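You operate a simulated robot arm through the tools that you are given. There is no shell and no other tool.

Carry out the task below with a simulated robot arm. There is one attempt and no reset: what you move stays moved.

Task
Steam the tea named on the press card for the time it says.
Fine: one run; then switch the steamer off, leave pan and dial as they are.

The check looks at the end state, three seconds after you hand in, the way a careful person would. Anything else that was tipped, shoved, dropped, spilled or broken makes it a failure.

Robot
A 6-joint arm with a two-finger parallel gripper, fixed in place. Base frame: the origin is at the foot of the arm, x ahead of it, y to its left, z up; the work surface is at about z = 850. Lengths are in mm, angles in rad, forces in N, time in s.
With the tool pointing down near the work surface it reaches from about 580 to 940 mm from the base axis. Its first joint turns from -2.601 to 2.601 rad. Payload 3.43 kg.
The tool frame sits at the grasp point between the pads (the TCP): z along the fingers, y along the line on which they close. The tips reach 34 mm beyond it. The gripper opens to 128 mm. The fingers are 24 mm wide and 12 mm thick; the gripper's body (48 by 130 mm) begins 96 mm behind the TCP.
Orientation is that of the tool frame in the base frame, as a unit quaternion [w, x, y, z]. With the fingers straight down and closing along the base's y, the tool's x points along the base's -x, its y along +y and its z along -z.

Tools
- The arm moves only by the tool play_rows. Its argument "increments" is a list of rows, each a list of 7 numbers: the shift along the base's x, y, z in mm, then the turn, a rotation vector about the base's x, y, z in rad, then the gripper command, from -1 (shut) to 1 (fully open), values between in proportion. In form: [[x, y, z, wx, wy, wz, gripper], ...]. A call has 1 to 20 rows; each row shifts and turns the commanded pose from where the row before left it. Rows are played at 5 a second. More than 50 mm and 0.15 rad between two rows, or a gripper value outside its range, and nothing of the call is played. Where a pose cannot be reached the arm comes as near as it can. A force on the tool above 40 N (or 10 N above the force at the start of the call, whichever is more), or a blocked arm, ends the call early, and 0.2 s more pass. Each finger travels about 108 mm/s and halts on what it meets, pressing with about 40 N; the grip force reading is that of the motor and also rises with nothing between the fingers. The clock runs only during rows and for 0.2 s after the last one: add rows that do not move to give the fingers time. It gives the time, the measured TCP pose, the force on the tool (base axes), the opening and the grip force at its end, in the units of the frame above (readings bear some noise), with the torque about the TCP (base axes, N m) and any sound that the robot's microphone picked up.
- Cameras (640 x 400 px; columns grow to the right, rows downward): "scene" is fixed at [238.7, 649.1, 1501.4]; the picture's right is [0.06, 1.00, 0.00], its down [0.85, -0.05, -0.53] and it looks along [-0.52, 0.03, -0.85] (base axes); focal length 214 px, centre (320, 200). "wrist" rides on the gripper at [76, -11, -160] in the tool frame; the picture's right is [0.15, 0.99, 0.00], its down [-0.88, 0.13, -0.46] and it looks along [-0.45, 0.07, 0.89] (tool axes); focal length 234 px, centre (320, 200). There is no depth. A picture from a camera that has moved, and an enlarged one, comes with that camera's place and axes in the base frame and with its lens. The place of the scene camera against the robot may be out by one fixed shift of up to 25 mm in any direction.
- snapshot(camera): a new picture of that camera. No time passes.
- raise_lower(by): slides the trunk up (or, below 0, down) by that many mm; the arm rides with it, the base frame stays. It gives what a move gives, with no picture.
- enlarge(camera, box): a new picture of the part [left, top, right, bottom] of that camera's present view, enlarged. No time passes.
- job_done(): hands the job in; it is judged then, once.

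Places have to be worked out from the pictures, the camera data and where the tool is seen. Open the gripper and draw the arm clear of the work before you hand the job in, unless the task says otherwise.

The tools are called as a command line: name --pt "numbers of a row" for each row, then --argument value for the rest, lists and objects as JSON in quotes. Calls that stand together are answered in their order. play_rows: Moves the arm, as the interface text tells. Its arguments: {"type":"object","properties":{"increments":{"type":"array","items":{"type":"array","items":{"type":"number"}}}},"required":["increments"]} The other tools are called the same way: raise_lower (by) slides the trunk up or down; snapshot (camera) takes a picture; enlarge (camera, box) takes an enlarged picture of a part of a camera's view; job_done () hands the job in.

At the start:

```text
time: 0.0
ee_pos: [-26.5, 625.4, 1261.7]
orientation: [-0.001, 0.0, 1.0, 0.005]
ft_force: [0.2, 0.5, -0.2]
wrist_torque: [0.02, 0.01, 0.0]
opening: 127.9
grasp_force: 0.0
trunk travel left (down, up): [-680.0, 30.0]
```

scene: 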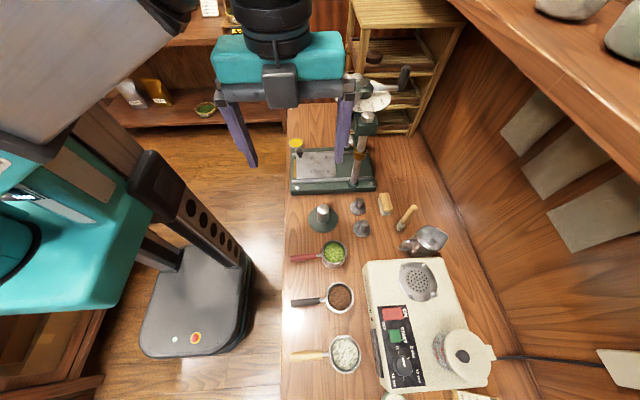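
wrist: 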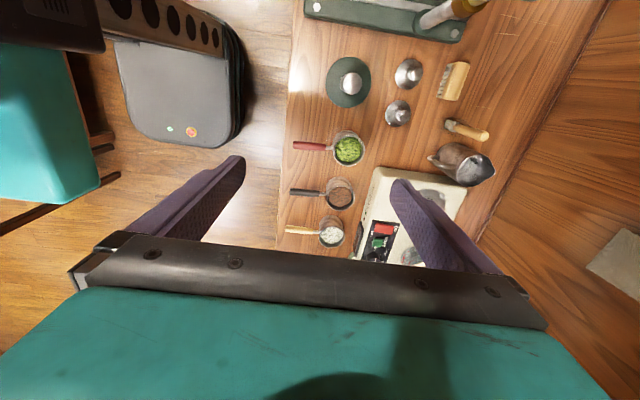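

The scene shows a steamer with red/green buttons and a dial, three pans with tea, and a press to the far end. I'll enlarge to find the press card and read the steamer's labels.

enlarge --camera "scene" --box '[360, 250, 520, 400]'

enlarge --camera "scene" --box '[280, 180, 440, 280]'

enlarge --camera "scene" --box '[280, 240, 440, 400]'

enlarge --camera "scene" --box '[280, 60, 440, 200]'

enlarge --camera "scene" --box '[480, 60, 640, 400]'

enlarge --camera "scene" --box '[100, 0, 280, 130]'

```text
2.67 times, centred on (440, 325) of scene
camera zoom: at [238.7, 649.1, 1501.4], right [0.06, 1.0, 0.0], down [0.85, -0.05, -0.53], along [-0.52, 0.03, -0.85], focal length 572 px, centre (0, -133)
```

zoom: 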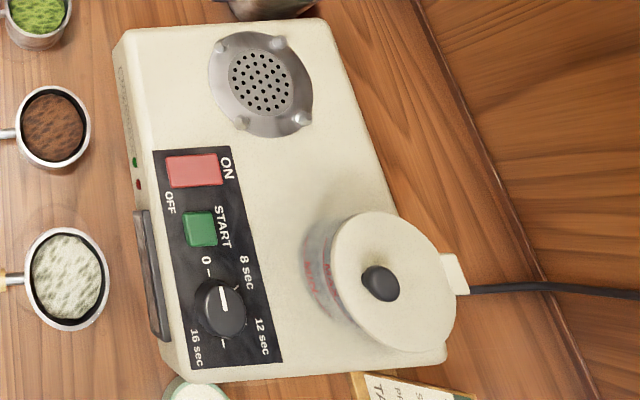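

```text
4.00 times, centred on (360, 230) of scene
camera zoom: at [238.7, 649.1, 1501.4], right [0.06, 1.0, 0.0], down [0.85, -0.05, -0.53], along [-0.52, 0.03, -0.85], focal length 858 px, centre (160, 80)
```

zoom: 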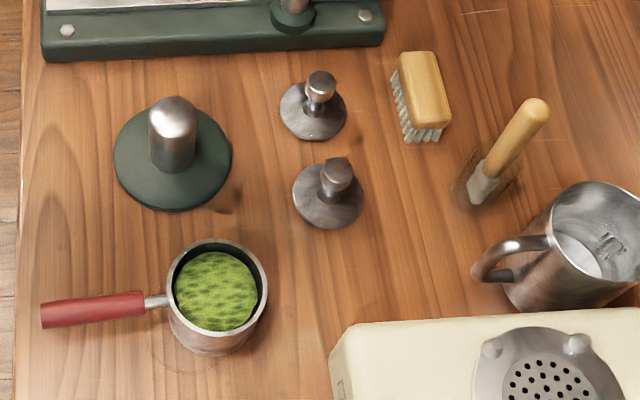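

```text
2.50 times, centred on (360, 320) of scene
camera zoom: at [238.7, 649.1, 1501.4], right [0.06, 1.0, 0.0], down [0.85, -0.05, -0.53], along [-0.52, 0.03, -0.85], focal length 536 px, centre (220, -100)
```

zoom: 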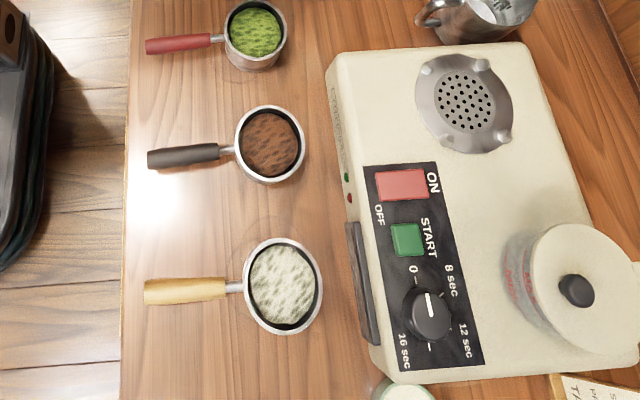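

```text
2.86 times, centred on (360, 130) of scene
camera zoom: at [238.7, 649.1, 1501.4], right [0.06, 1.0, 0.0], down [0.85, -0.05, -0.53], along [-0.52, 0.03, -0.85], focal length 613 px, centre (206, 400)
```

zoom: 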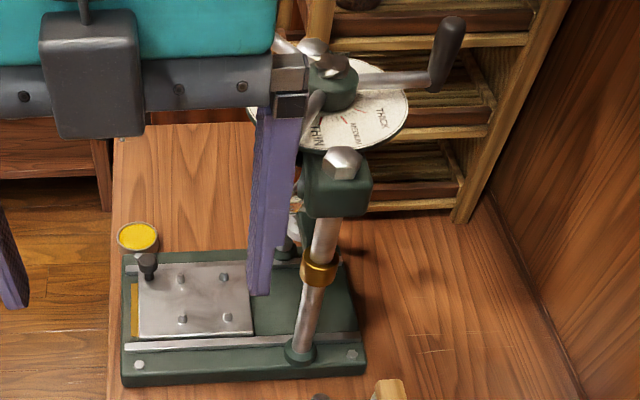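

```text
1.18 times, centred on (560, 230) of scene
camera zoom: at [238.7, 649.1, 1501.4], right [0.06, 1.0, 0.0], down [0.85, -0.05, -0.53], along [-0.52, 0.03, -0.85], focal length 252 px, centre (38, 165)
```

zoom: 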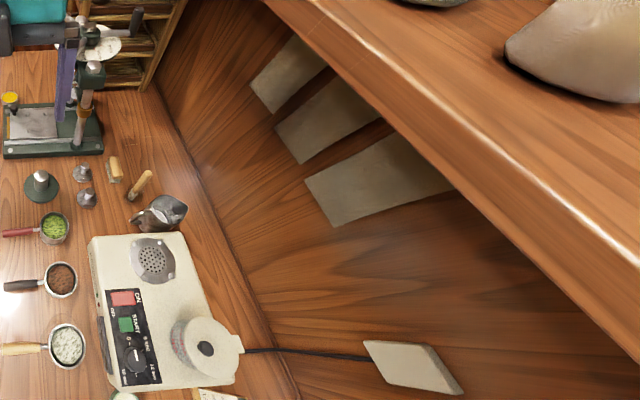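

```text
3.08 times, centred on (190, 65) of scene
camera zoom: at [238.7, 649.1, 1501.4], right [0.06, 1.0, 0.0], down [0.85, -0.05, -0.53], along [-0.52, 0.03, -0.85], focal length 660 px, centre (720, 615)
```

zoom: 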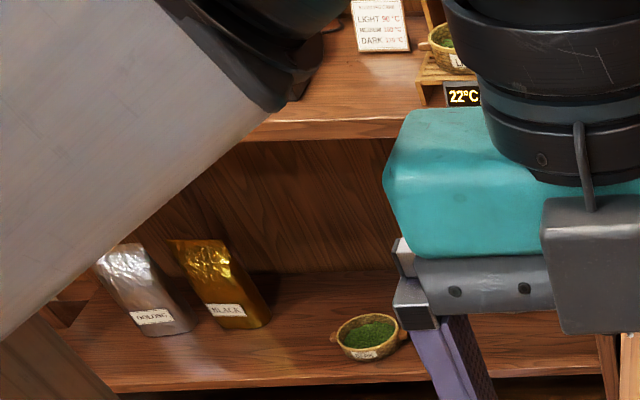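

The card seems to stick out at the bottom of the scene view, around (390, 980). The dial pointer appears near 0. I'll enlarge the wrist view, then move the camera toward +x to read the card.

enlarge --camera "wrist" --box '[280, 40, 500, 270]'

play_rows --pt "40 0 0 0 0 0 1" --pt "40 0 0 0 0 0 1" --pt "40 0 0 0 0 0 1" --pt "40 0 0 0 0 0 1" --pt "40 0 0 0 0 0 1" --pt "40 0 0 0 0 0 1"

snapshot --camera "wrist"

snapshot --camera "scene"

```text
1.74 times, centred on (390, 155) of wrist
camera zoom: at [-101.7, 612.2, 1421.3], right [-0.15, 0.99, 0.01], down [0.88, 0.13, 0.46], along [0.45, 0.08, -0.89], focal length 407 px, centre (198, 278)
```

zoom: 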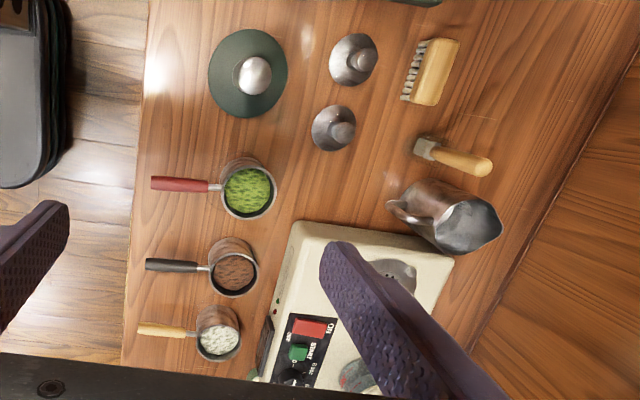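

```text
time: 1.4
ee_pos: [215.3, 625.5, 1260.9]
orientation: [-0.001, 0.0, 1.0, 0.005]
ft_force: [-0.1, 0.8, 0.4]
wrist_torque: [0.03, -0.01, 0.0]
opening: 127.6
grasp_force: 0.1
trunk travel left (down, up): [-680.0, 30.0]
```

```text
taken
camera wrist: at [139.7, 611.8, 1420.7], right [-0.15, 0.99, 0.01], down [0.88, 0.13, 0.46], along [0.45, 0.08, -0.89], focal length 234 px, centre (320, 200)
```

wrist: 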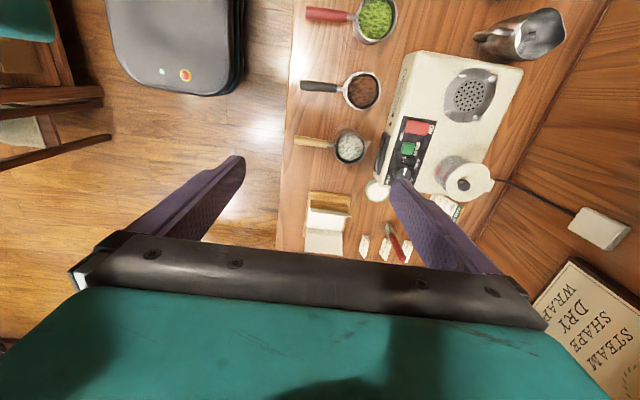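

```text
taken
```

scene: 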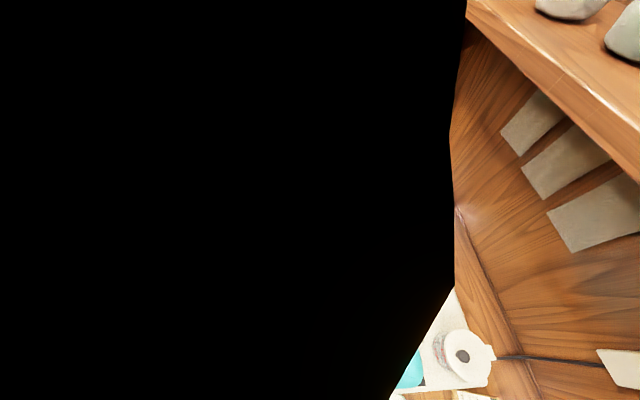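

The card lies behind the finger at around pixel (450, 210). I'll move a bit further in x and y to bring it into clear view.

play_rows --pt "30 0 0 0 0 0 1" --pt "30 0 0 0 0 0 1" --pt "30 0 0 0 0 0 1" --pt "30 30 0 0 0 0 1" --pt "30 30 0 0 0 0 1" --pt "0 30 0 0 0 0 1" --pt "0 30 0 0 0 0 1"

snapshot --camera "wrist"

snapshot --camera "scene"

```text
time: 3.0
ee_pos: [362.5, 743.8, 1260.9]
orientation: [-0.001, 0.0, 1.0, 0.005]
ft_force: [0.5, -0.1, -0.1]
wrist_torque: [0.0, 0.01, 0.01]
opening: 128.2
grasp_force: 0.1
trunk travel left (down, up): [-680.0, 30.0]
```

```text
taken
camera wrist: at [286.6, 731.7, 1421.0], right [-0.15, 0.99, 0.01], down [0.88, 0.13, 0.46], along [0.45, 0.07, -0.89], focal length 234 px, centre (320, 200)
```

wrist: 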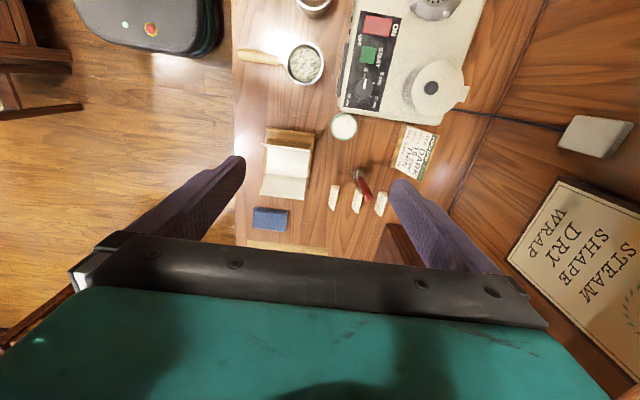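

```text
taken
```

scene: 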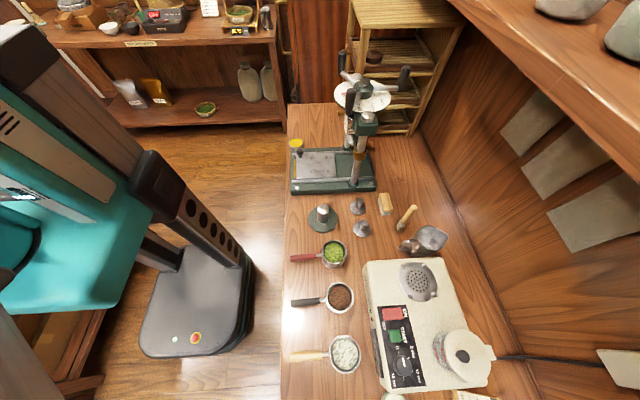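

The card is visible now at (415, 152), and there are tags near the pans' area too. Enlarging these.

enlarge --camera "wrist" --box '[380, 115, 450, 185]'

enlarge --camera "wrist" --box '[320, 0, 480, 140]'

enlarge --camera "wrist" --box '[230, 110, 400, 250]'

enlarge --camera "scene" --box '[20, 0, 300, 130]'

enlarge --camera "scene" --box '[280, 60, 440, 200]'

```text
5.71 times, centred on (415, 150) of wrist
camera zoom: at [286.6, 731.7, 1421.0], right [-0.15, 0.99, 0.01], down [0.88, 0.13, 0.46], along [0.45, 0.07, -0.89], focal length 1338 px, centre (-223, 486)
```

zoom: 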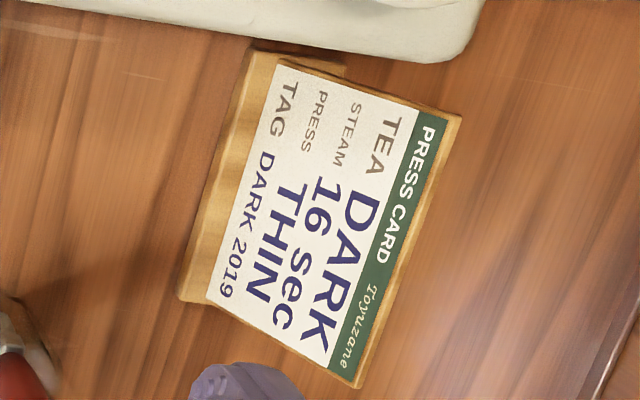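

```text
2.86 times, centred on (400, 70) of wrist
camera zoom: at [286.6, 731.7, 1421.0], right [-0.15, 0.99, 0.01], down [0.88, 0.13, 0.46], along [0.45, 0.07, -0.89], focal length 669 px, centre (91, 571)
```

zoom: 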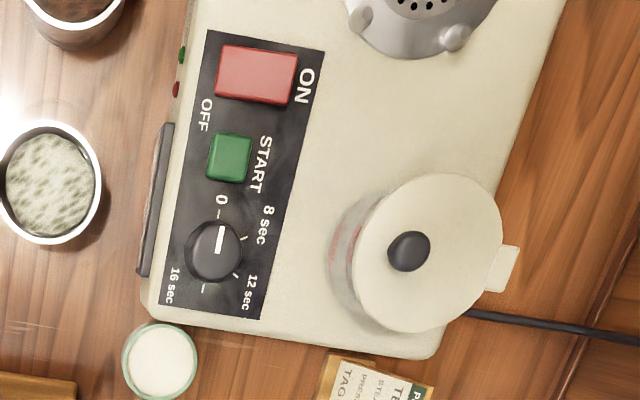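

```text
2.86 times, centred on (315, 180) of wrist
camera zoom: at [286.6, 731.7, 1421.0], right [-0.15, 0.99, 0.01], down [0.88, 0.13, 0.46], along [0.45, 0.07, -0.89], focal length 669 px, centre (334, 257)
```

zoom: 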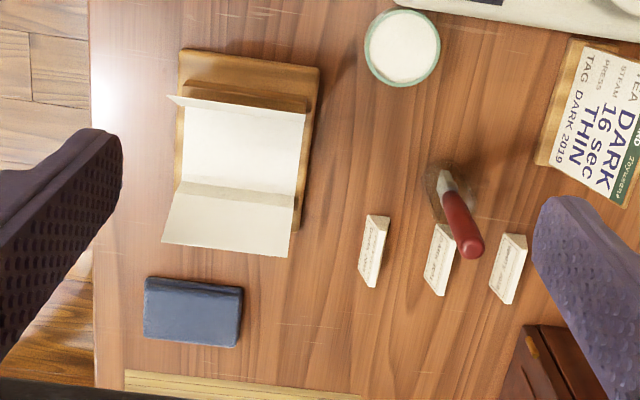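

```text
2.29 times, centred on (160, 65) of scene
camera zoom: at [238.7, 649.1, 1501.4], right [0.06, 1.0, 0.0], down [0.85, -0.05, -0.53], along [-0.52, 0.03, -0.85], focal length 490 px, centre (686, 509)
```

zoom: 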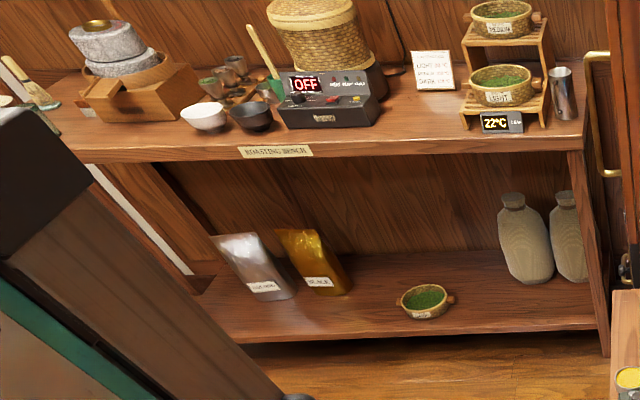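

```text
2.86 times, centred on (360, 130) of scene
camera zoom: at [238.7, 649.1, 1501.4], right [0.06, 1.0, 0.0], down [0.85, -0.05, -0.53], along [-0.52, 0.03, -0.85], focal length 613 px, centre (206, 400)
```

zoom: 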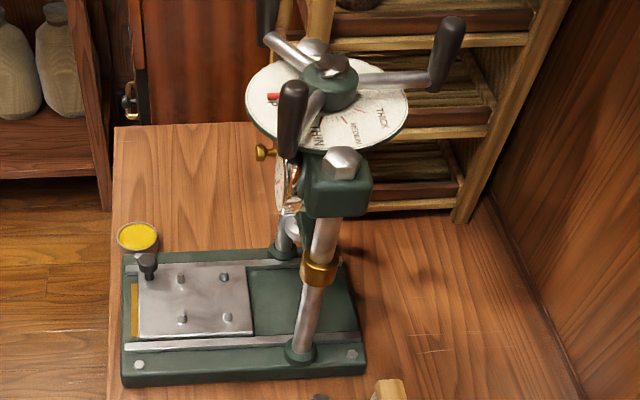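

The card: tea DARK, steam 16 sec. The dial is at 0, and the brown (black-handled) pan looks like the dark tea. I'll bring the camera closer above the steamer to check the labels, water level and geometry.

play_rows --pt "-40 10 0 0 0 0 1" --pt "-40 10 0 0 0 0 1" --pt "-40 10 0 0 0 0 1" --pt "-40 10 0 0 0 0 1" --pt "-32 10 -30 0 0 0 1" --pt "0 0 -40 0 0 0 1" --pt "0 0 -40 0 0 0 1" --pt "0 0 -30 0 0 0 1"

snapshot --camera "wrist"

enlarge --camera "wrist" --box '[200, 0, 480, 200]'

snapshot --camera "scene"

```text
time: 4.8
ee_pos: [170.9, 796.3, 1121.7]
orientation: [-0.001, 0.0, 1.0, 0.005]
ft_force: [-0.3, -0.6, 0.1]
wrist_torque: [0.01, 0.01, 0.0]
opening: 128.3
grasp_force: 0.1
trunk travel left (down, up): [-680.0, 30.0]
```

```text
taken
camera wrist: at [95.2, 783.5, 1281.5], right [-0.15, 0.99, 0.01], down [0.88, 0.13, 0.46], along [0.45, 0.08, -0.89], focal length 234 px, centre (320, 200)
```

wrist: 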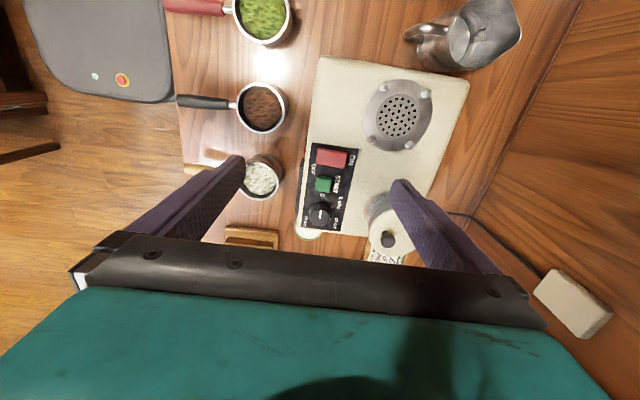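

```text
2.00 times, centred on (340, 100) of wrist
camera zoom: at [95.2, 783.5, 1281.5], right [-0.15, 0.99, 0.01], down [0.88, 0.13, 0.46], along [0.45, 0.08, -0.89], focal length 468 px, centre (280, 400)
```

zoom: 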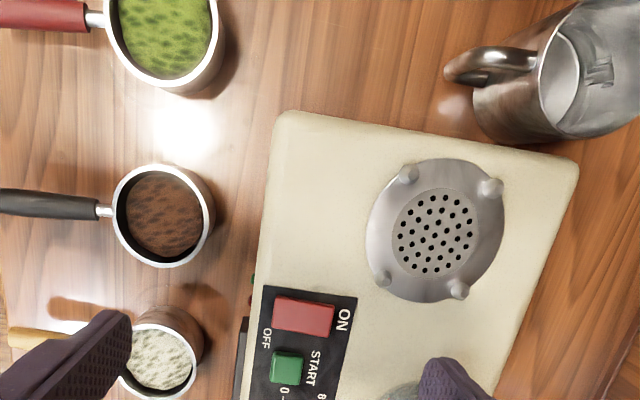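

```text
taken
```

scene: 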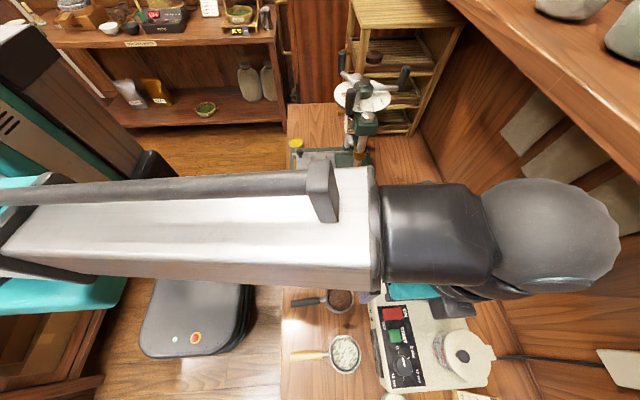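

Water tank, dial (~(285,813)), START (~(236,812)), red switch (~(194,818)) and the plate (~(122,899)) are located at z≈945; the brown pan rim is around (146,705). I'll swing back over the pan with the tool turned +90° so that it closes along x, and look along +y.

play_rows --pt "-2 -18 0 0 0 0.143 1" --pt "-2 -18 0 0 0 0.143 1" --pt "-2 -18 0 0 0 0.143 1" --pt "-2 -18 0 0 0 0.143 1" --pt "-2 -18 0 0 0 0.143 1" --pt "-2 -18 0 0 0 0.143 1" --pt "-2 -18 0 0 0 0.143 1" --pt "-2 -18 0 0 0 0.143 1" --pt "-2 -18 0 0 0 0.143 1" --pt "-2 -18 0 0 0 0.143 1" --pt "0 0 0 0 0 0.141 1" --pt "0 0 0 0 0 0 1"

snapshot --camera "wrist"

snapshot --camera "scene"

```text
time: 7.4
ee_pos: [152.3, 615.1, 1121.7]
orientation: [0.004, 0.707, -0.707, -0.003]
ft_force: [0.3, -0.5, 0.4]
wrist_torque: [-0.02, -0.02, -0.03]
opening: 127.9
grasp_force: 0.0
trunk travel left (down, up): [-680.0, 30.0]
```

```text
taken
camera wrist: at [164.9, 538.7, 1281.1], right [-0.99, -0.15, 0.01], down [-0.13, 0.88, 0.46], along [-0.08, 0.45, -0.89], focal length 234 px, centre (320, 200)
```

wrist: 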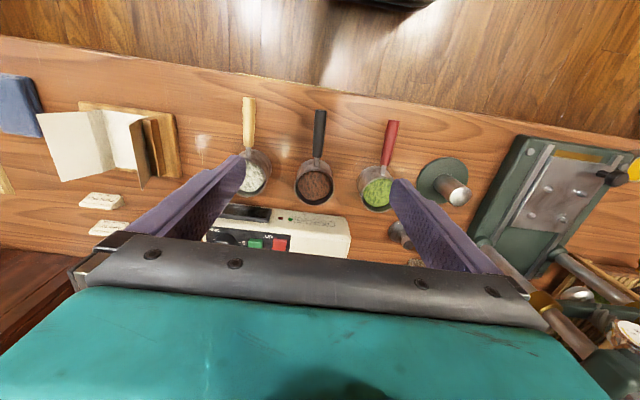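

```text
taken
```

scene: 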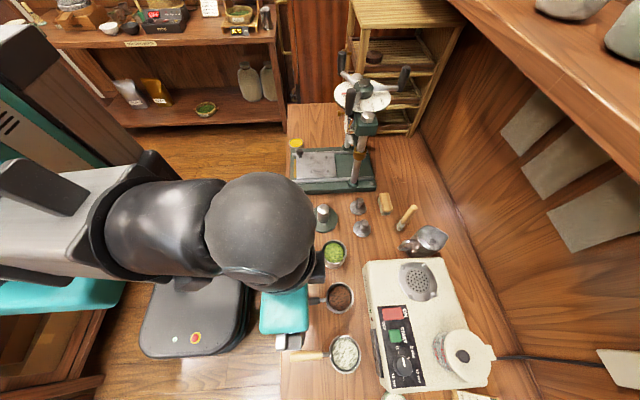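

Now zooming on the pans and steamer front in this view.

enlarge --camera "wrist" --box '[220, 90, 420, 215]'

enlarge --camera "wrist" --box '[200, 180, 360, 260]'

enlarge --camera "scene" --box '[420, 310, 510, 400]'

```text
3.20 times, centred on (320, 152) of wrist
camera zoom: at [164.9, 538.7, 1281.1], right [-0.99, -0.15, 0.01], down [-0.13, 0.88, 0.46], along [-0.08, 0.45, -0.89], focal length 749 px, centre (320, 352)
```

zoom: 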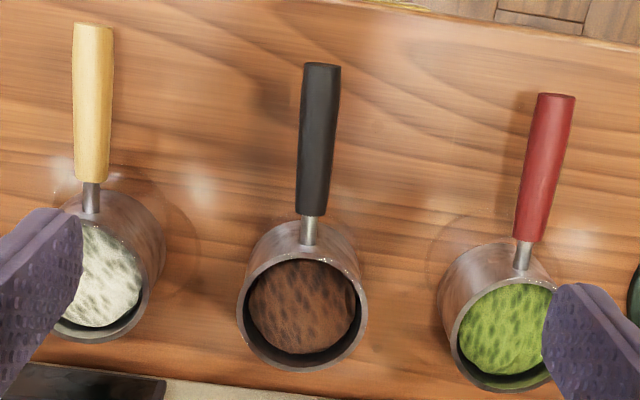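

```text
4.00 times, centred on (280, 220) of wrist
camera zoom: at [164.9, 538.7, 1281.1], right [-0.99, -0.15, 0.01], down [-0.13, 0.88, 0.46], along [-0.08, 0.45, -0.89], focal length 937 px, centre (480, 120)
```

zoom: 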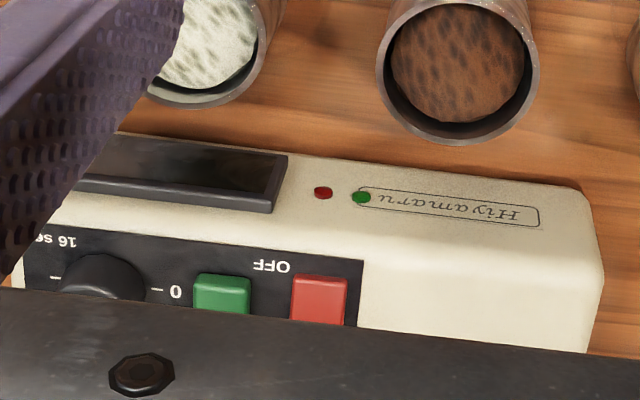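

```text
4.44 times, centred on (465, 355) of scene
camera zoom: at [238.7, 649.1, 1501.4], right [0.06, 1.0, 0.0], down [0.85, -0.05, -0.53], along [-0.52, 0.03, -0.85], focal length 953 px, centre (-324, -489)
```

zoom: 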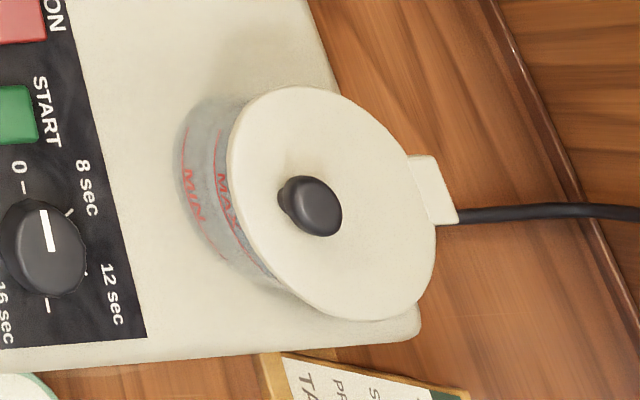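

Pan rim centre triangulates to (144.5, 707, 903), the handle runs from (147,654) to (153,580) at z≈890–900. I'll align the gripper with the handle, narrow the opening and descend to just above it, then check.

play_rows --pt "-4 25 -25 0 0 0.08 0.1" --pt "0 0 -45 0 0 0 0.1" --pt "0 0 -45 0 0 0 0.1" --pt "0 0 -40 0 0 0 0.1" --pt "0 0 0 0 0 0 0.1" --pt "0 0 0 0 0 0 0.1"

snapshot --camera "wrist"

snapshot --camera "scene"

```text
time: 8.8
ee_pos: [148.8, 640.2, 966.0]
orientation: [0.005, 0.735, -0.678, -0.004]
ft_force: [-0.4, 0.0, -0.6]
wrist_torque: [-0.01, 0.02, -0.03]
opening: 70.5
grasp_force: 0.1
trunk travel left (down, up): [-680.0, 30.0]
```

```text
taken
camera wrist: at [167.2, 565.7, 1126.1], right [-0.97, -0.22, 0.01], down [-0.2, 0.87, 0.46], along [-0.11, 0.44, -0.89], focal length 234 px, centre (320, 200)
```

wrist: 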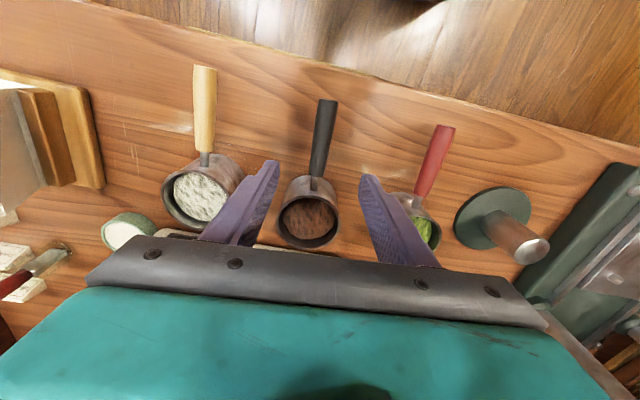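

```text
taken
```

scene: 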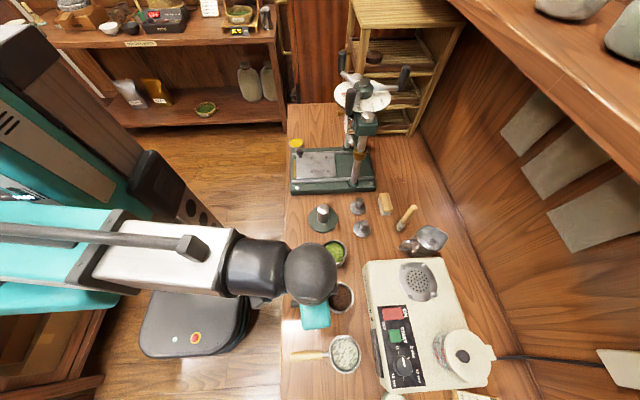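

The handle sits between the fingers within about 2 mm. Descending and closing on it.

play_rows --pt "0 0 -35 0 0 0 0.1" --pt "0 0 -34 0 0 0 0.1" --pt "0 0 0 0 0 0 0.1"

snapshot --camera "wrist"

```text
time: 9.6
ee_pos: [148.7, 642.5, 897.7]
orientation: [0.005, 0.735, -0.678, -0.003]
ft_force: [-0.4, -0.4, 0.1]
wrist_torque: [-0.02, -0.02, -0.03]
opening: 70.5
grasp_force: 0.1
trunk travel left (down, up): [-680.0, 30.0]
```

```text
taken
camera wrist: at [166.8, 567.8, 1057.2], right [-0.97, -0.22, 0.01], down [-0.2, 0.87, 0.46], along [-0.11, 0.44, -0.89], focal length 234 px, centre (320, 200)
```

wrist: 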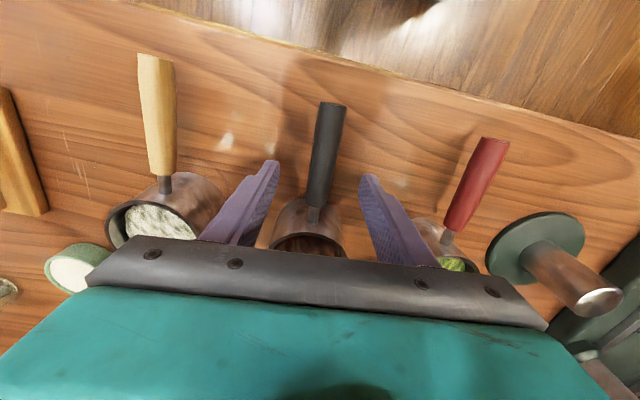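

Positions agree. Closing the gripper on the handle.

play_rows --pt "0 0 0 0 0 0 -0.4" --pt "0 0 0 0 0 0 -0.7" --pt "0 0 0 0 0 0 -1" --pt "0 0 0 0 0 0 -1" --pt "0 0 0 0 0 0 -1"

enlarge --camera "wrist" --box '[220, 80, 440, 260]'

```text
time: 10.8
ee_pos: [149.4, 642.3, 898.1]
orientation: [0.004, 0.734, -0.679, -0.003]
ft_force: [1.9, 0.8, 0.7]
wrist_torque: [-0.01, -0.05, -0.06]
opening: 17.1
grasp_force: 39.9
trunk travel left (down, up): [-680.0, 30.0]
```

```text
2.22 times, centred on (330, 170) of wrist
camera zoom: at [167.0, 567.9, 1057.3], right [-0.97, -0.22, 0.01], down [-0.2, 0.87, 0.46], along [-0.11, 0.44, -0.89], focal length 520 px, centre (298, 267)
```

zoom: 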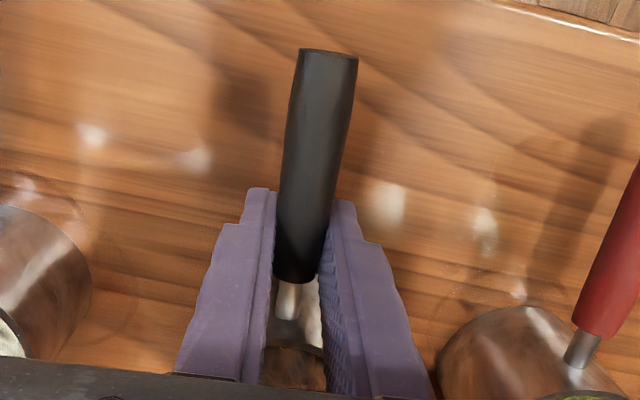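

The handle is gripped (17 mm, 40 N). Lifting slowly straight up and checking the pan stays level.

play_rows --pt "0 0 10 0 0 0 -1" --pt "0 0 15 0 0 0 -1" --pt "0 0 20 0 0 0 -1" --pt "0 0 25 0 0 0 -1" --pt "0 0 25 0 0 0 -1" --pt "0 0 25 0 0 0 -1" --pt "0 0 10 0 0 0 -1" --pt "0 0 0 0 0 0 -1"

snapshot --camera "wrist"

enlarge --camera "scene" --box '[280, 220, 440, 360]'

```text
time: 12.6
ee_pos: [149.2, 640.0, 1027.8]
orientation: [0.005, 0.735, -0.678, -0.003]
ft_force: [0.0, -0.3, -3.5]
wrist_torque: [-0.17, -0.03, -0.02]
opening: 17.2
grasp_force: 39.9
trunk travel left (down, up): [-680.0, 30.0]
```

```text
taken
camera wrist: at [166.9, 566.1, 1187.3], right [-0.97, -0.22, 0.01], down [-0.2, 0.87, 0.46], along [-0.11, 0.44, -0.89], focal length 234 px, centre (320, 200)
```

wrist: 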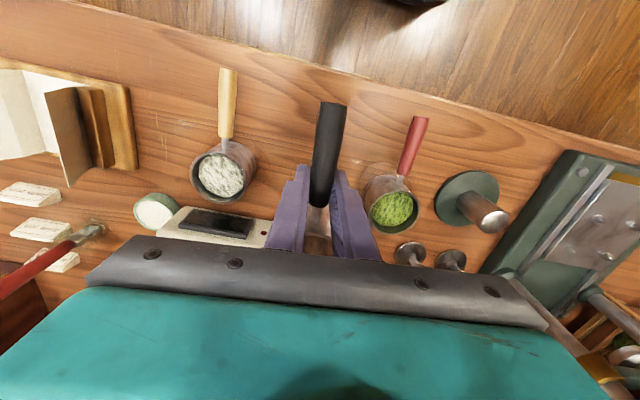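

```text
2.86 times, centred on (360, 290) of scene
camera zoom: at [238.7, 649.1, 1501.4], right [0.06, 1.0, 0.0], down [0.85, -0.05, -0.53], along [-0.52, 0.03, -0.85], focal length 613 px, centre (206, -57)
```

zoom: 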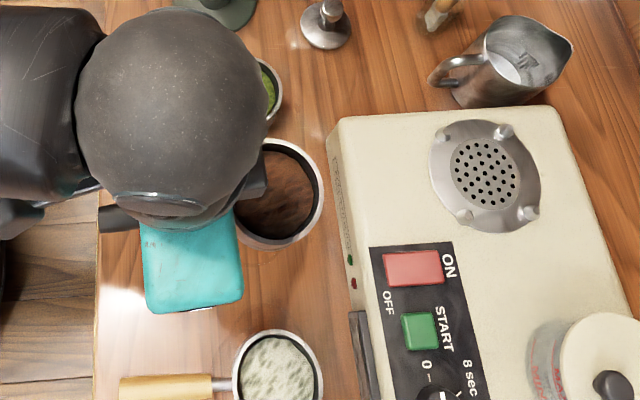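

The pan is held level, and the scene view confirms its centre offset from the TCP (about (-4.5, +64.6)). Let me look more closely at the plate and its lugs.

enlarge --camera "scene" --box '[390, 250, 450, 310]'

enlarge --camera "scene" --box '[325, 245, 375, 300]'

```text
6.67 times, centred on (420, 280) of scene
camera zoom: at [238.7, 649.1, 1501.4], right [0.06, 1.0, 0.0], down [0.85, -0.05, -0.53], along [-0.52, 0.03, -0.85], focal length 1430 px, centre (-347, -333)
```

zoom: 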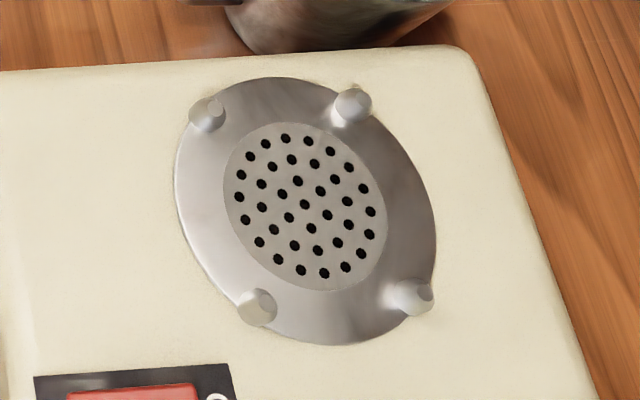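

```text
7.27 times, centred on (350, 272) of scene
camera zoom: at [238.7, 649.1, 1501.4], right [0.06, 1.0, 0.0], down [0.85, -0.05, -0.53], along [-0.52, 0.03, -0.85], focal length 1560 px, centre (102, -327)
```

zoom: 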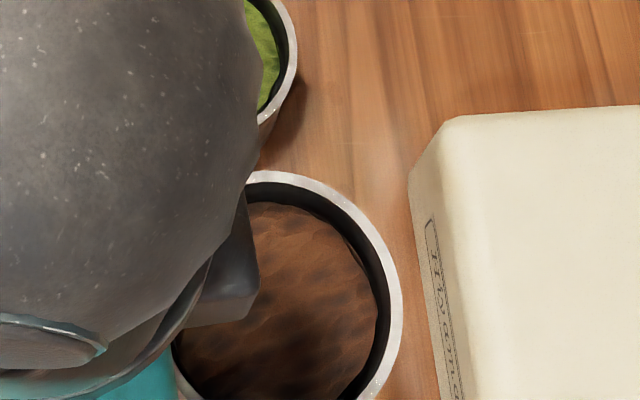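

Plate centre confirmed at about (124, 902); the posts ring leaves ~4 mm clearance around the pan. Carrying the pan over the plate at the same height.

play_rows --pt "-1 10 0 0 0 0 -1" --pt "-2 20 0 0 0 0 -1" --pt "-2 20 0 0 0 0 -1" --pt "-2 20 0 0 0 0 -1" --pt "-2 20 0 0 0 0 -1" --pt "-2 20 0 0 0 0 -1" --pt "-2 20 0 0 0 0 -1" --pt "-2 20 0 0 0 0 -1" --pt "-2 20 0 0 0 0 -1" --pt "-2 15 0 0 0 0 -1" --pt "-1.5 10 0 0 0 0 -1" --pt "0 2.4 0 0 0 0 -1" --pt "0 0 0 0 0 0 -1"

snapshot --camera "wrist"

snapshot --camera "scene"

enlarge --camera "scene" --box '[360, 210, 480, 320]'

```text
time: 15.4
ee_pos: [128.6, 838.1, 1028.3]
orientation: [0.004, 0.735, -0.678, -0.003]
ft_force: [-0.2, 0.5, -3.9]
wrist_torque: [-0.17, -0.03, -0.01]
opening: 16.9
grasp_force: 39.8
trunk travel left (down, up): [-680.0, 30.0]
```

```text
taken
camera wrist: at [147.0, 763.4, 1187.1], right [-0.97, -0.22, 0.01], down [-0.2, 0.87, 0.46], along [-0.11, 0.44, -0.89], focal length 234 px, centre (320, 200)
```

wrist: 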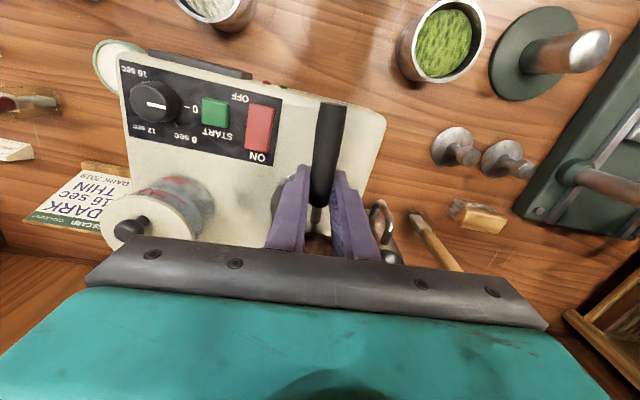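

```text
taken
```

scene: 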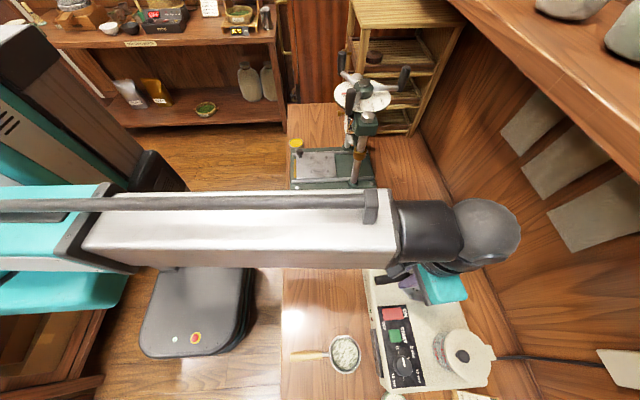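

```text
3.64 times, centred on (420, 265) of scene
camera zoom: at [238.7, 649.1, 1501.4], right [0.06, 1.0, 0.0], down [0.85, -0.05, -0.53], along [-0.52, 0.03, -0.85], focal length 780 px, centre (-44, -36)
```

zoom: 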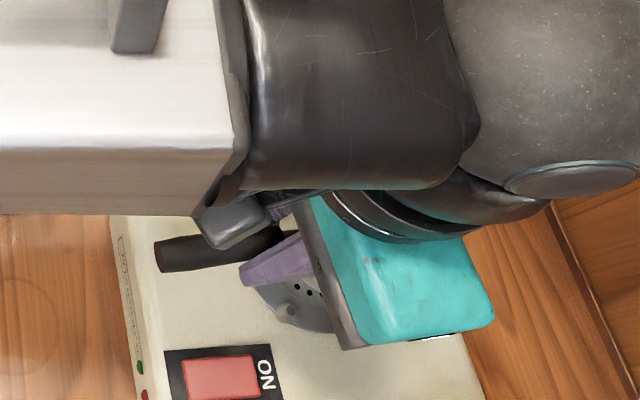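

Pan appears unslipped (handle in the same image place). Red switch re-triangulates to (195,816). Descending carefully toward the plate.

play_rows --pt "0 0 -10 0 0 0 -1" --pt "0 0 -10 0 0 0 -1" --pt "0 0 -8 0 0 0 -1" --pt "0 0 -3 0 0 0 -1" --pt "0 0 -3 0 0 0 -1" --pt "0 0 -3 0 0 0 -1" --pt "0 0 -3 0 0 0 -1" --pt "0 0 0 0 0 0 -1"

enlarge --camera "scene" --box '[380, 250, 460, 320]'

```text
time: 17.2
ee_pos: [127.3, 838.3, 987.9]
orientation: [0.004, 0.735, -0.678, -0.004]
ft_force: [0.1, 1.7, 4.9]
wrist_torque: [0.41, -0.17, 0.04]
opening: 17.0
grasp_force: 40.8
trunk travel left (down, up): [-680.0, 30.0]
```

```text
5.71 times, centred on (420, 285) of scene
camera zoom: at [238.7, 649.1, 1501.4], right [0.06, 1.0, 0.0], down [0.85, -0.05, -0.53], along [-0.52, 0.03, -0.85], focal length 1226 px, centre (-251, -286)
```

zoom: 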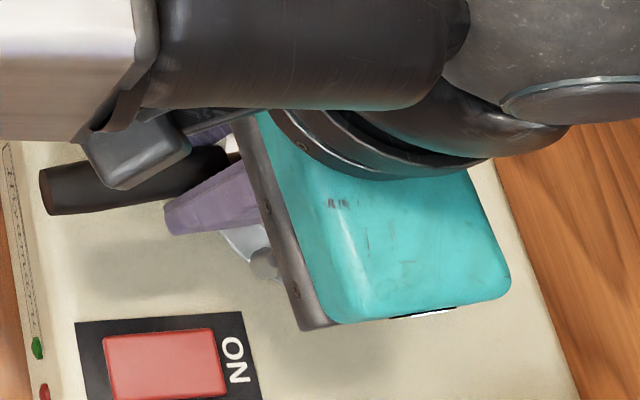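

Contact is made at z≈988, which puts the pan's base at ≈940 – level with the steamer top – and the torque centre matches the pan's middle. Opening partially to release the handle.

play_rows --pt "0 0 0 0 0 0 -0.7" --pt "0 0 0 0 0 0 -0.5" --pt "0 0 0 0 0 0 -0.35" --pt "0 0 0 0 0 0 -0.35"

snapshot --camera "wrist"

enlarge --camera "scene" --box '[380, 250, 460, 320]'

```text
time: 18.2
ee_pos: [126.8, 838.2, 987.6]
orientation: [0.005, 0.735, -0.678, -0.002]
ft_force: [0.3, 0.6, -0.7]
wrist_torque: [0.0, 0.03, -0.02]
opening: 41.7
grasp_force: 0.1
trunk travel left (down, up): [-680.0, 30.0]
```

```text
taken
camera wrist: at [146.0, 763.2, 1147.4], right [-0.97, -0.22, 0.01], down [-0.2, 0.87, 0.46], along [-0.11, 0.44, -0.89], focal length 234 px, centre (320, 200)
```

wrist: 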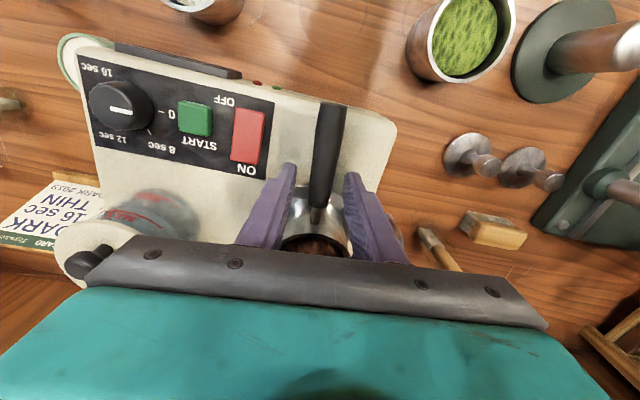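

```text
5.71 times, centred on (420, 285) of scene
camera zoom: at [238.7, 649.1, 1501.4], right [0.06, 1.0, 0.0], down [0.85, -0.05, -0.53], along [-0.52, 0.03, -0.85], focal length 1226 px, centre (-251, -286)
```

zoom: 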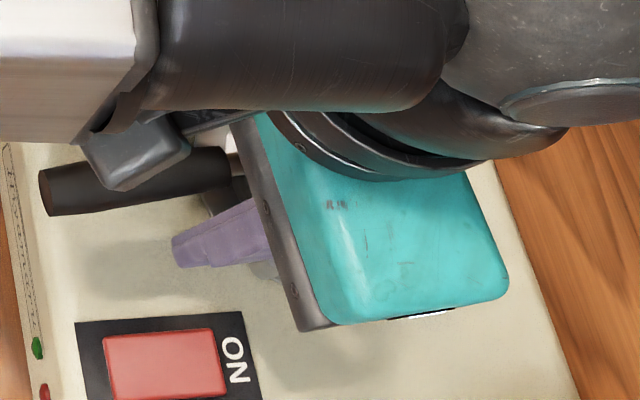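

The pan stays in place after release. Rising straight up and backing off to inspect the seating.

play_rows --pt "0 0 20 0 0 0 -0.35" --pt "0 0 40 0 0 0 -0.35" --pt "0 0 40 0 0 0 -0.35" --pt "0 0 40 0 0 0 -0.35" --pt "20 -40 0 0 0 0 -0.35" --pt "40 -40 0 0 0 0 -0.35" --pt "40 -40 0 0 0 0 -0.35" --pt "40 -20 0 0 0 0 -0.35" --pt "20 0 0 0 0 0 -0.35" --pt "0 0 0 0 0 0 -0.35"

snapshot --camera "wrist"

snapshot --camera "scene"

enlarge --camera "scene" --box '[360, 230, 460, 330]'

```text
refused: row 6 steps farther than a row can; nothing moved
```

```text
taken
camera wrist: at [146.0, 763.2, 1147.4], right [-0.97, -0.22, 0.01], down [-0.2, 0.87, 0.46], along [-0.11, 0.44, -0.89], focal length 234 px, centre (320, 200)
```

wrist: 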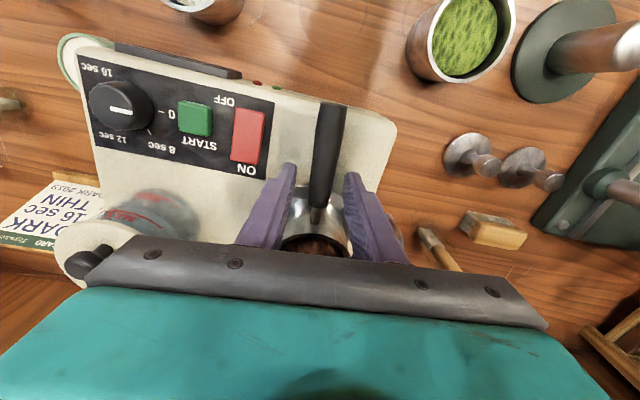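

```text
taken
```

scene: 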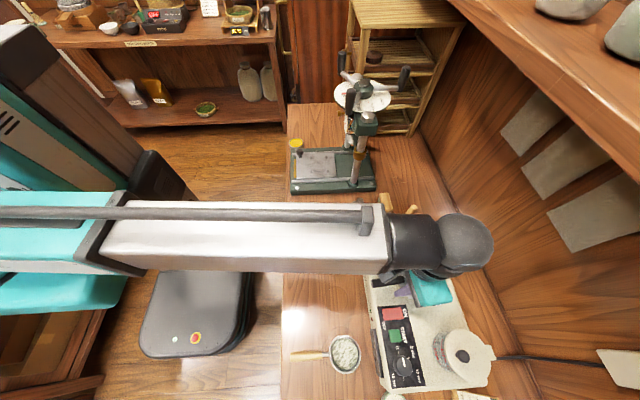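

```text
4.00 times, centred on (410, 280) of scene
camera zoom: at [238.7, 649.1, 1501.4], right [0.06, 1.0, 0.0], down [0.85, -0.05, -0.53], along [-0.52, 0.03, -0.85], focal length 858 px, centre (-40, -120)
```

zoom: 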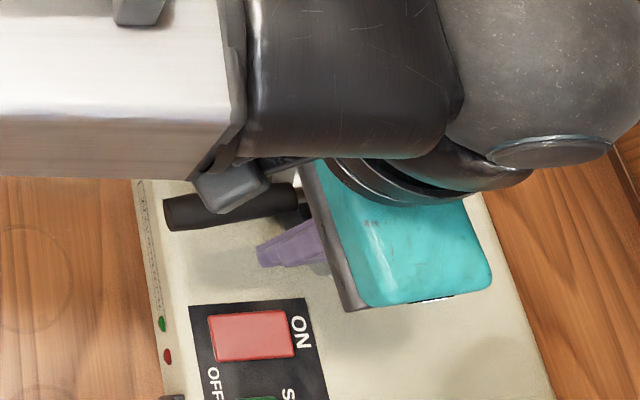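

The diagonal step was too long; repeating with smaller ones.

play_rows --pt "0 0 20 0 0 0 -0.35" --pt "0 0 40 0 0 0 -0.35" --pt "0 0 40 0 0 0 -0.35" --pt "0 0 40 0 0 0 -0.35" --pt "20 -40 0 0 0 0 -0.35" --pt "30 -35 0 0 0 0 -0.35" --pt "30 -35 0 0 0 0 -0.35" --pt "30 -30 0 0 0 0 -0.35" --pt "30 0 0 0 0 0 -0.35" --pt "30 0 0 0 0 0 -0.35" --pt "0 0 0 0 0 0 -0.35"

snapshot --camera "wrist"

snapshot --camera "scene"

enlarge --camera "scene" --box '[360, 230, 460, 330]'

```text
time: 20.6
ee_pos: [296.4, 696.8, 1126.2]
orientation: [0.006, 0.735, -0.678, -0.004]
ft_force: [0.1, 0.0, -0.1]
wrist_torque: [0.03, -0.01, 0.01]
opening: 41.7
grasp_force: 0.1
trunk travel left (down, up): [-680.0, 30.0]
```

```text
taken
camera wrist: at [315.3, 622.4, 1285.6], right [-0.97, -0.22, 0.01], down [-0.2, 0.87, 0.46], along [-0.11, 0.44, -0.89], focal length 234 px, centre (320, 200)
```

wrist: 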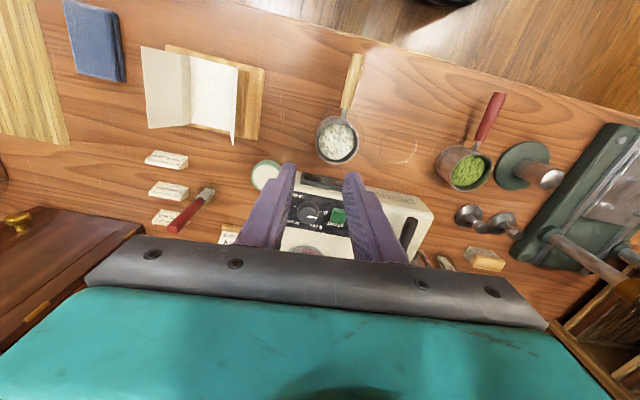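

```text
taken
```

scene: 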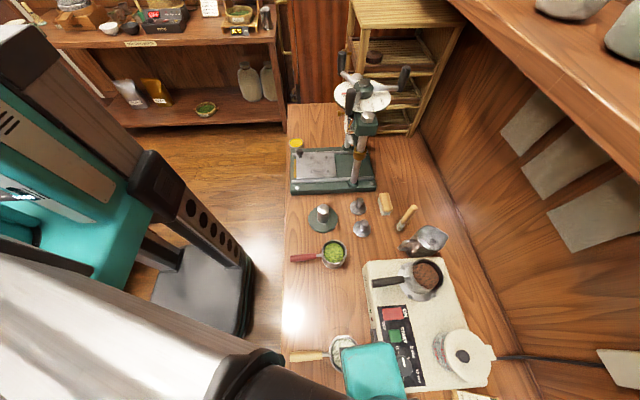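

```text
4.00 times, centred on (410, 280) of scene
camera zoom: at [238.7, 649.1, 1501.4], right [0.06, 1.0, 0.0], down [0.85, -0.05, -0.53], along [-0.52, 0.03, -0.85], focal length 858 px, centre (-40, -120)
```

zoom: 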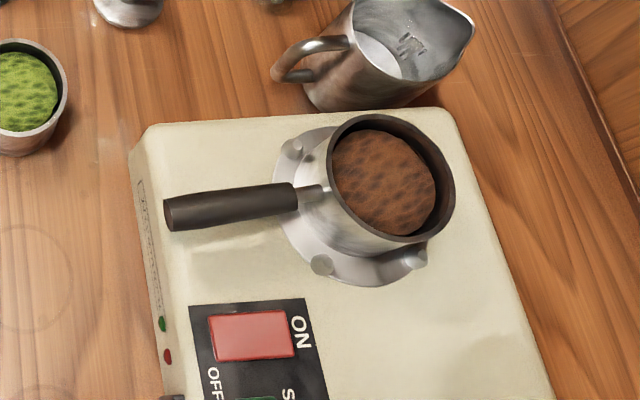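

The pan is sitting between the posts. Taking a closer look to confirm it's flat, not riding on a post.

enlarge --camera "scene" --box '[395, 250, 450, 310]'

enlarge --camera "scene" --box '[370, 290, 500, 400]'

enlarge --camera "wrist" --box '[270, 160, 450, 260]'

```text
6.67 times, centred on (422, 280) of scene
camera zoom: at [238.7, 649.1, 1501.4], right [0.06, 1.0, 0.0], down [0.85, -0.05, -0.53], along [-0.52, 0.03, -0.85], focal length 1430 px, centre (-363, -333)
```

zoom: 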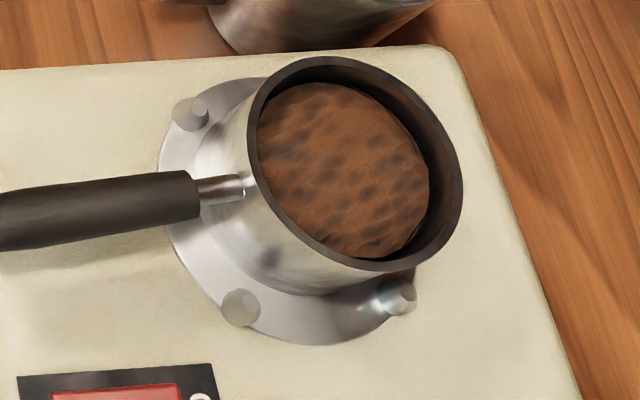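

```text
3.64 times, centred on (435, 345) of scene
camera zoom: at [238.7, 649.1, 1501.4], right [0.06, 1.0, 0.0], down [0.85, -0.05, -0.53], along [-0.52, 0.03, -0.85], focal length 780 px, centre (-98, -327)
```

zoom: 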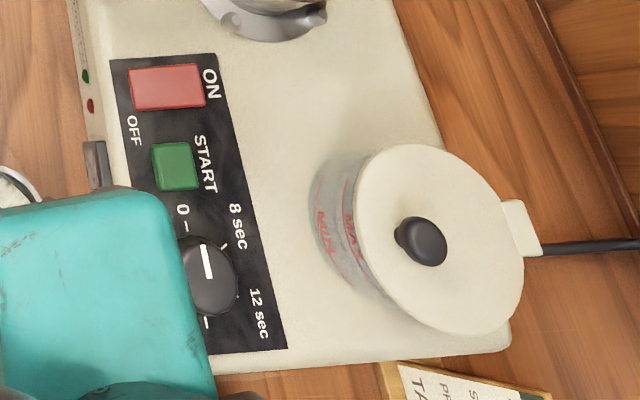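

```text
3.56 times, centred on (360, 210) of wrist
camera zoom: at [315.3, 622.4, 1285.6], right [-0.97, -0.22, 0.01], down [-0.2, 0.87, 0.46], along [-0.11, 0.44, -0.89], focal length 833 px, centre (178, 164)
```

zoom: 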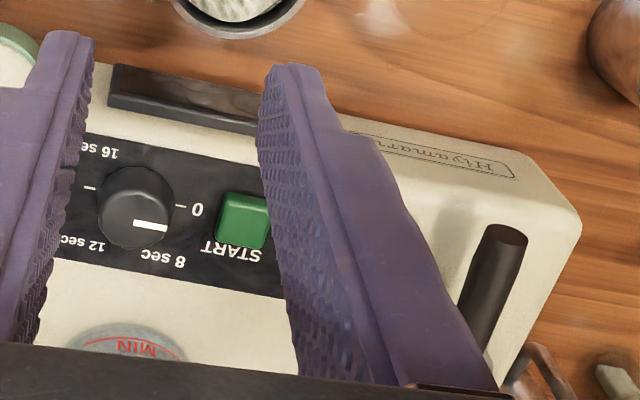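

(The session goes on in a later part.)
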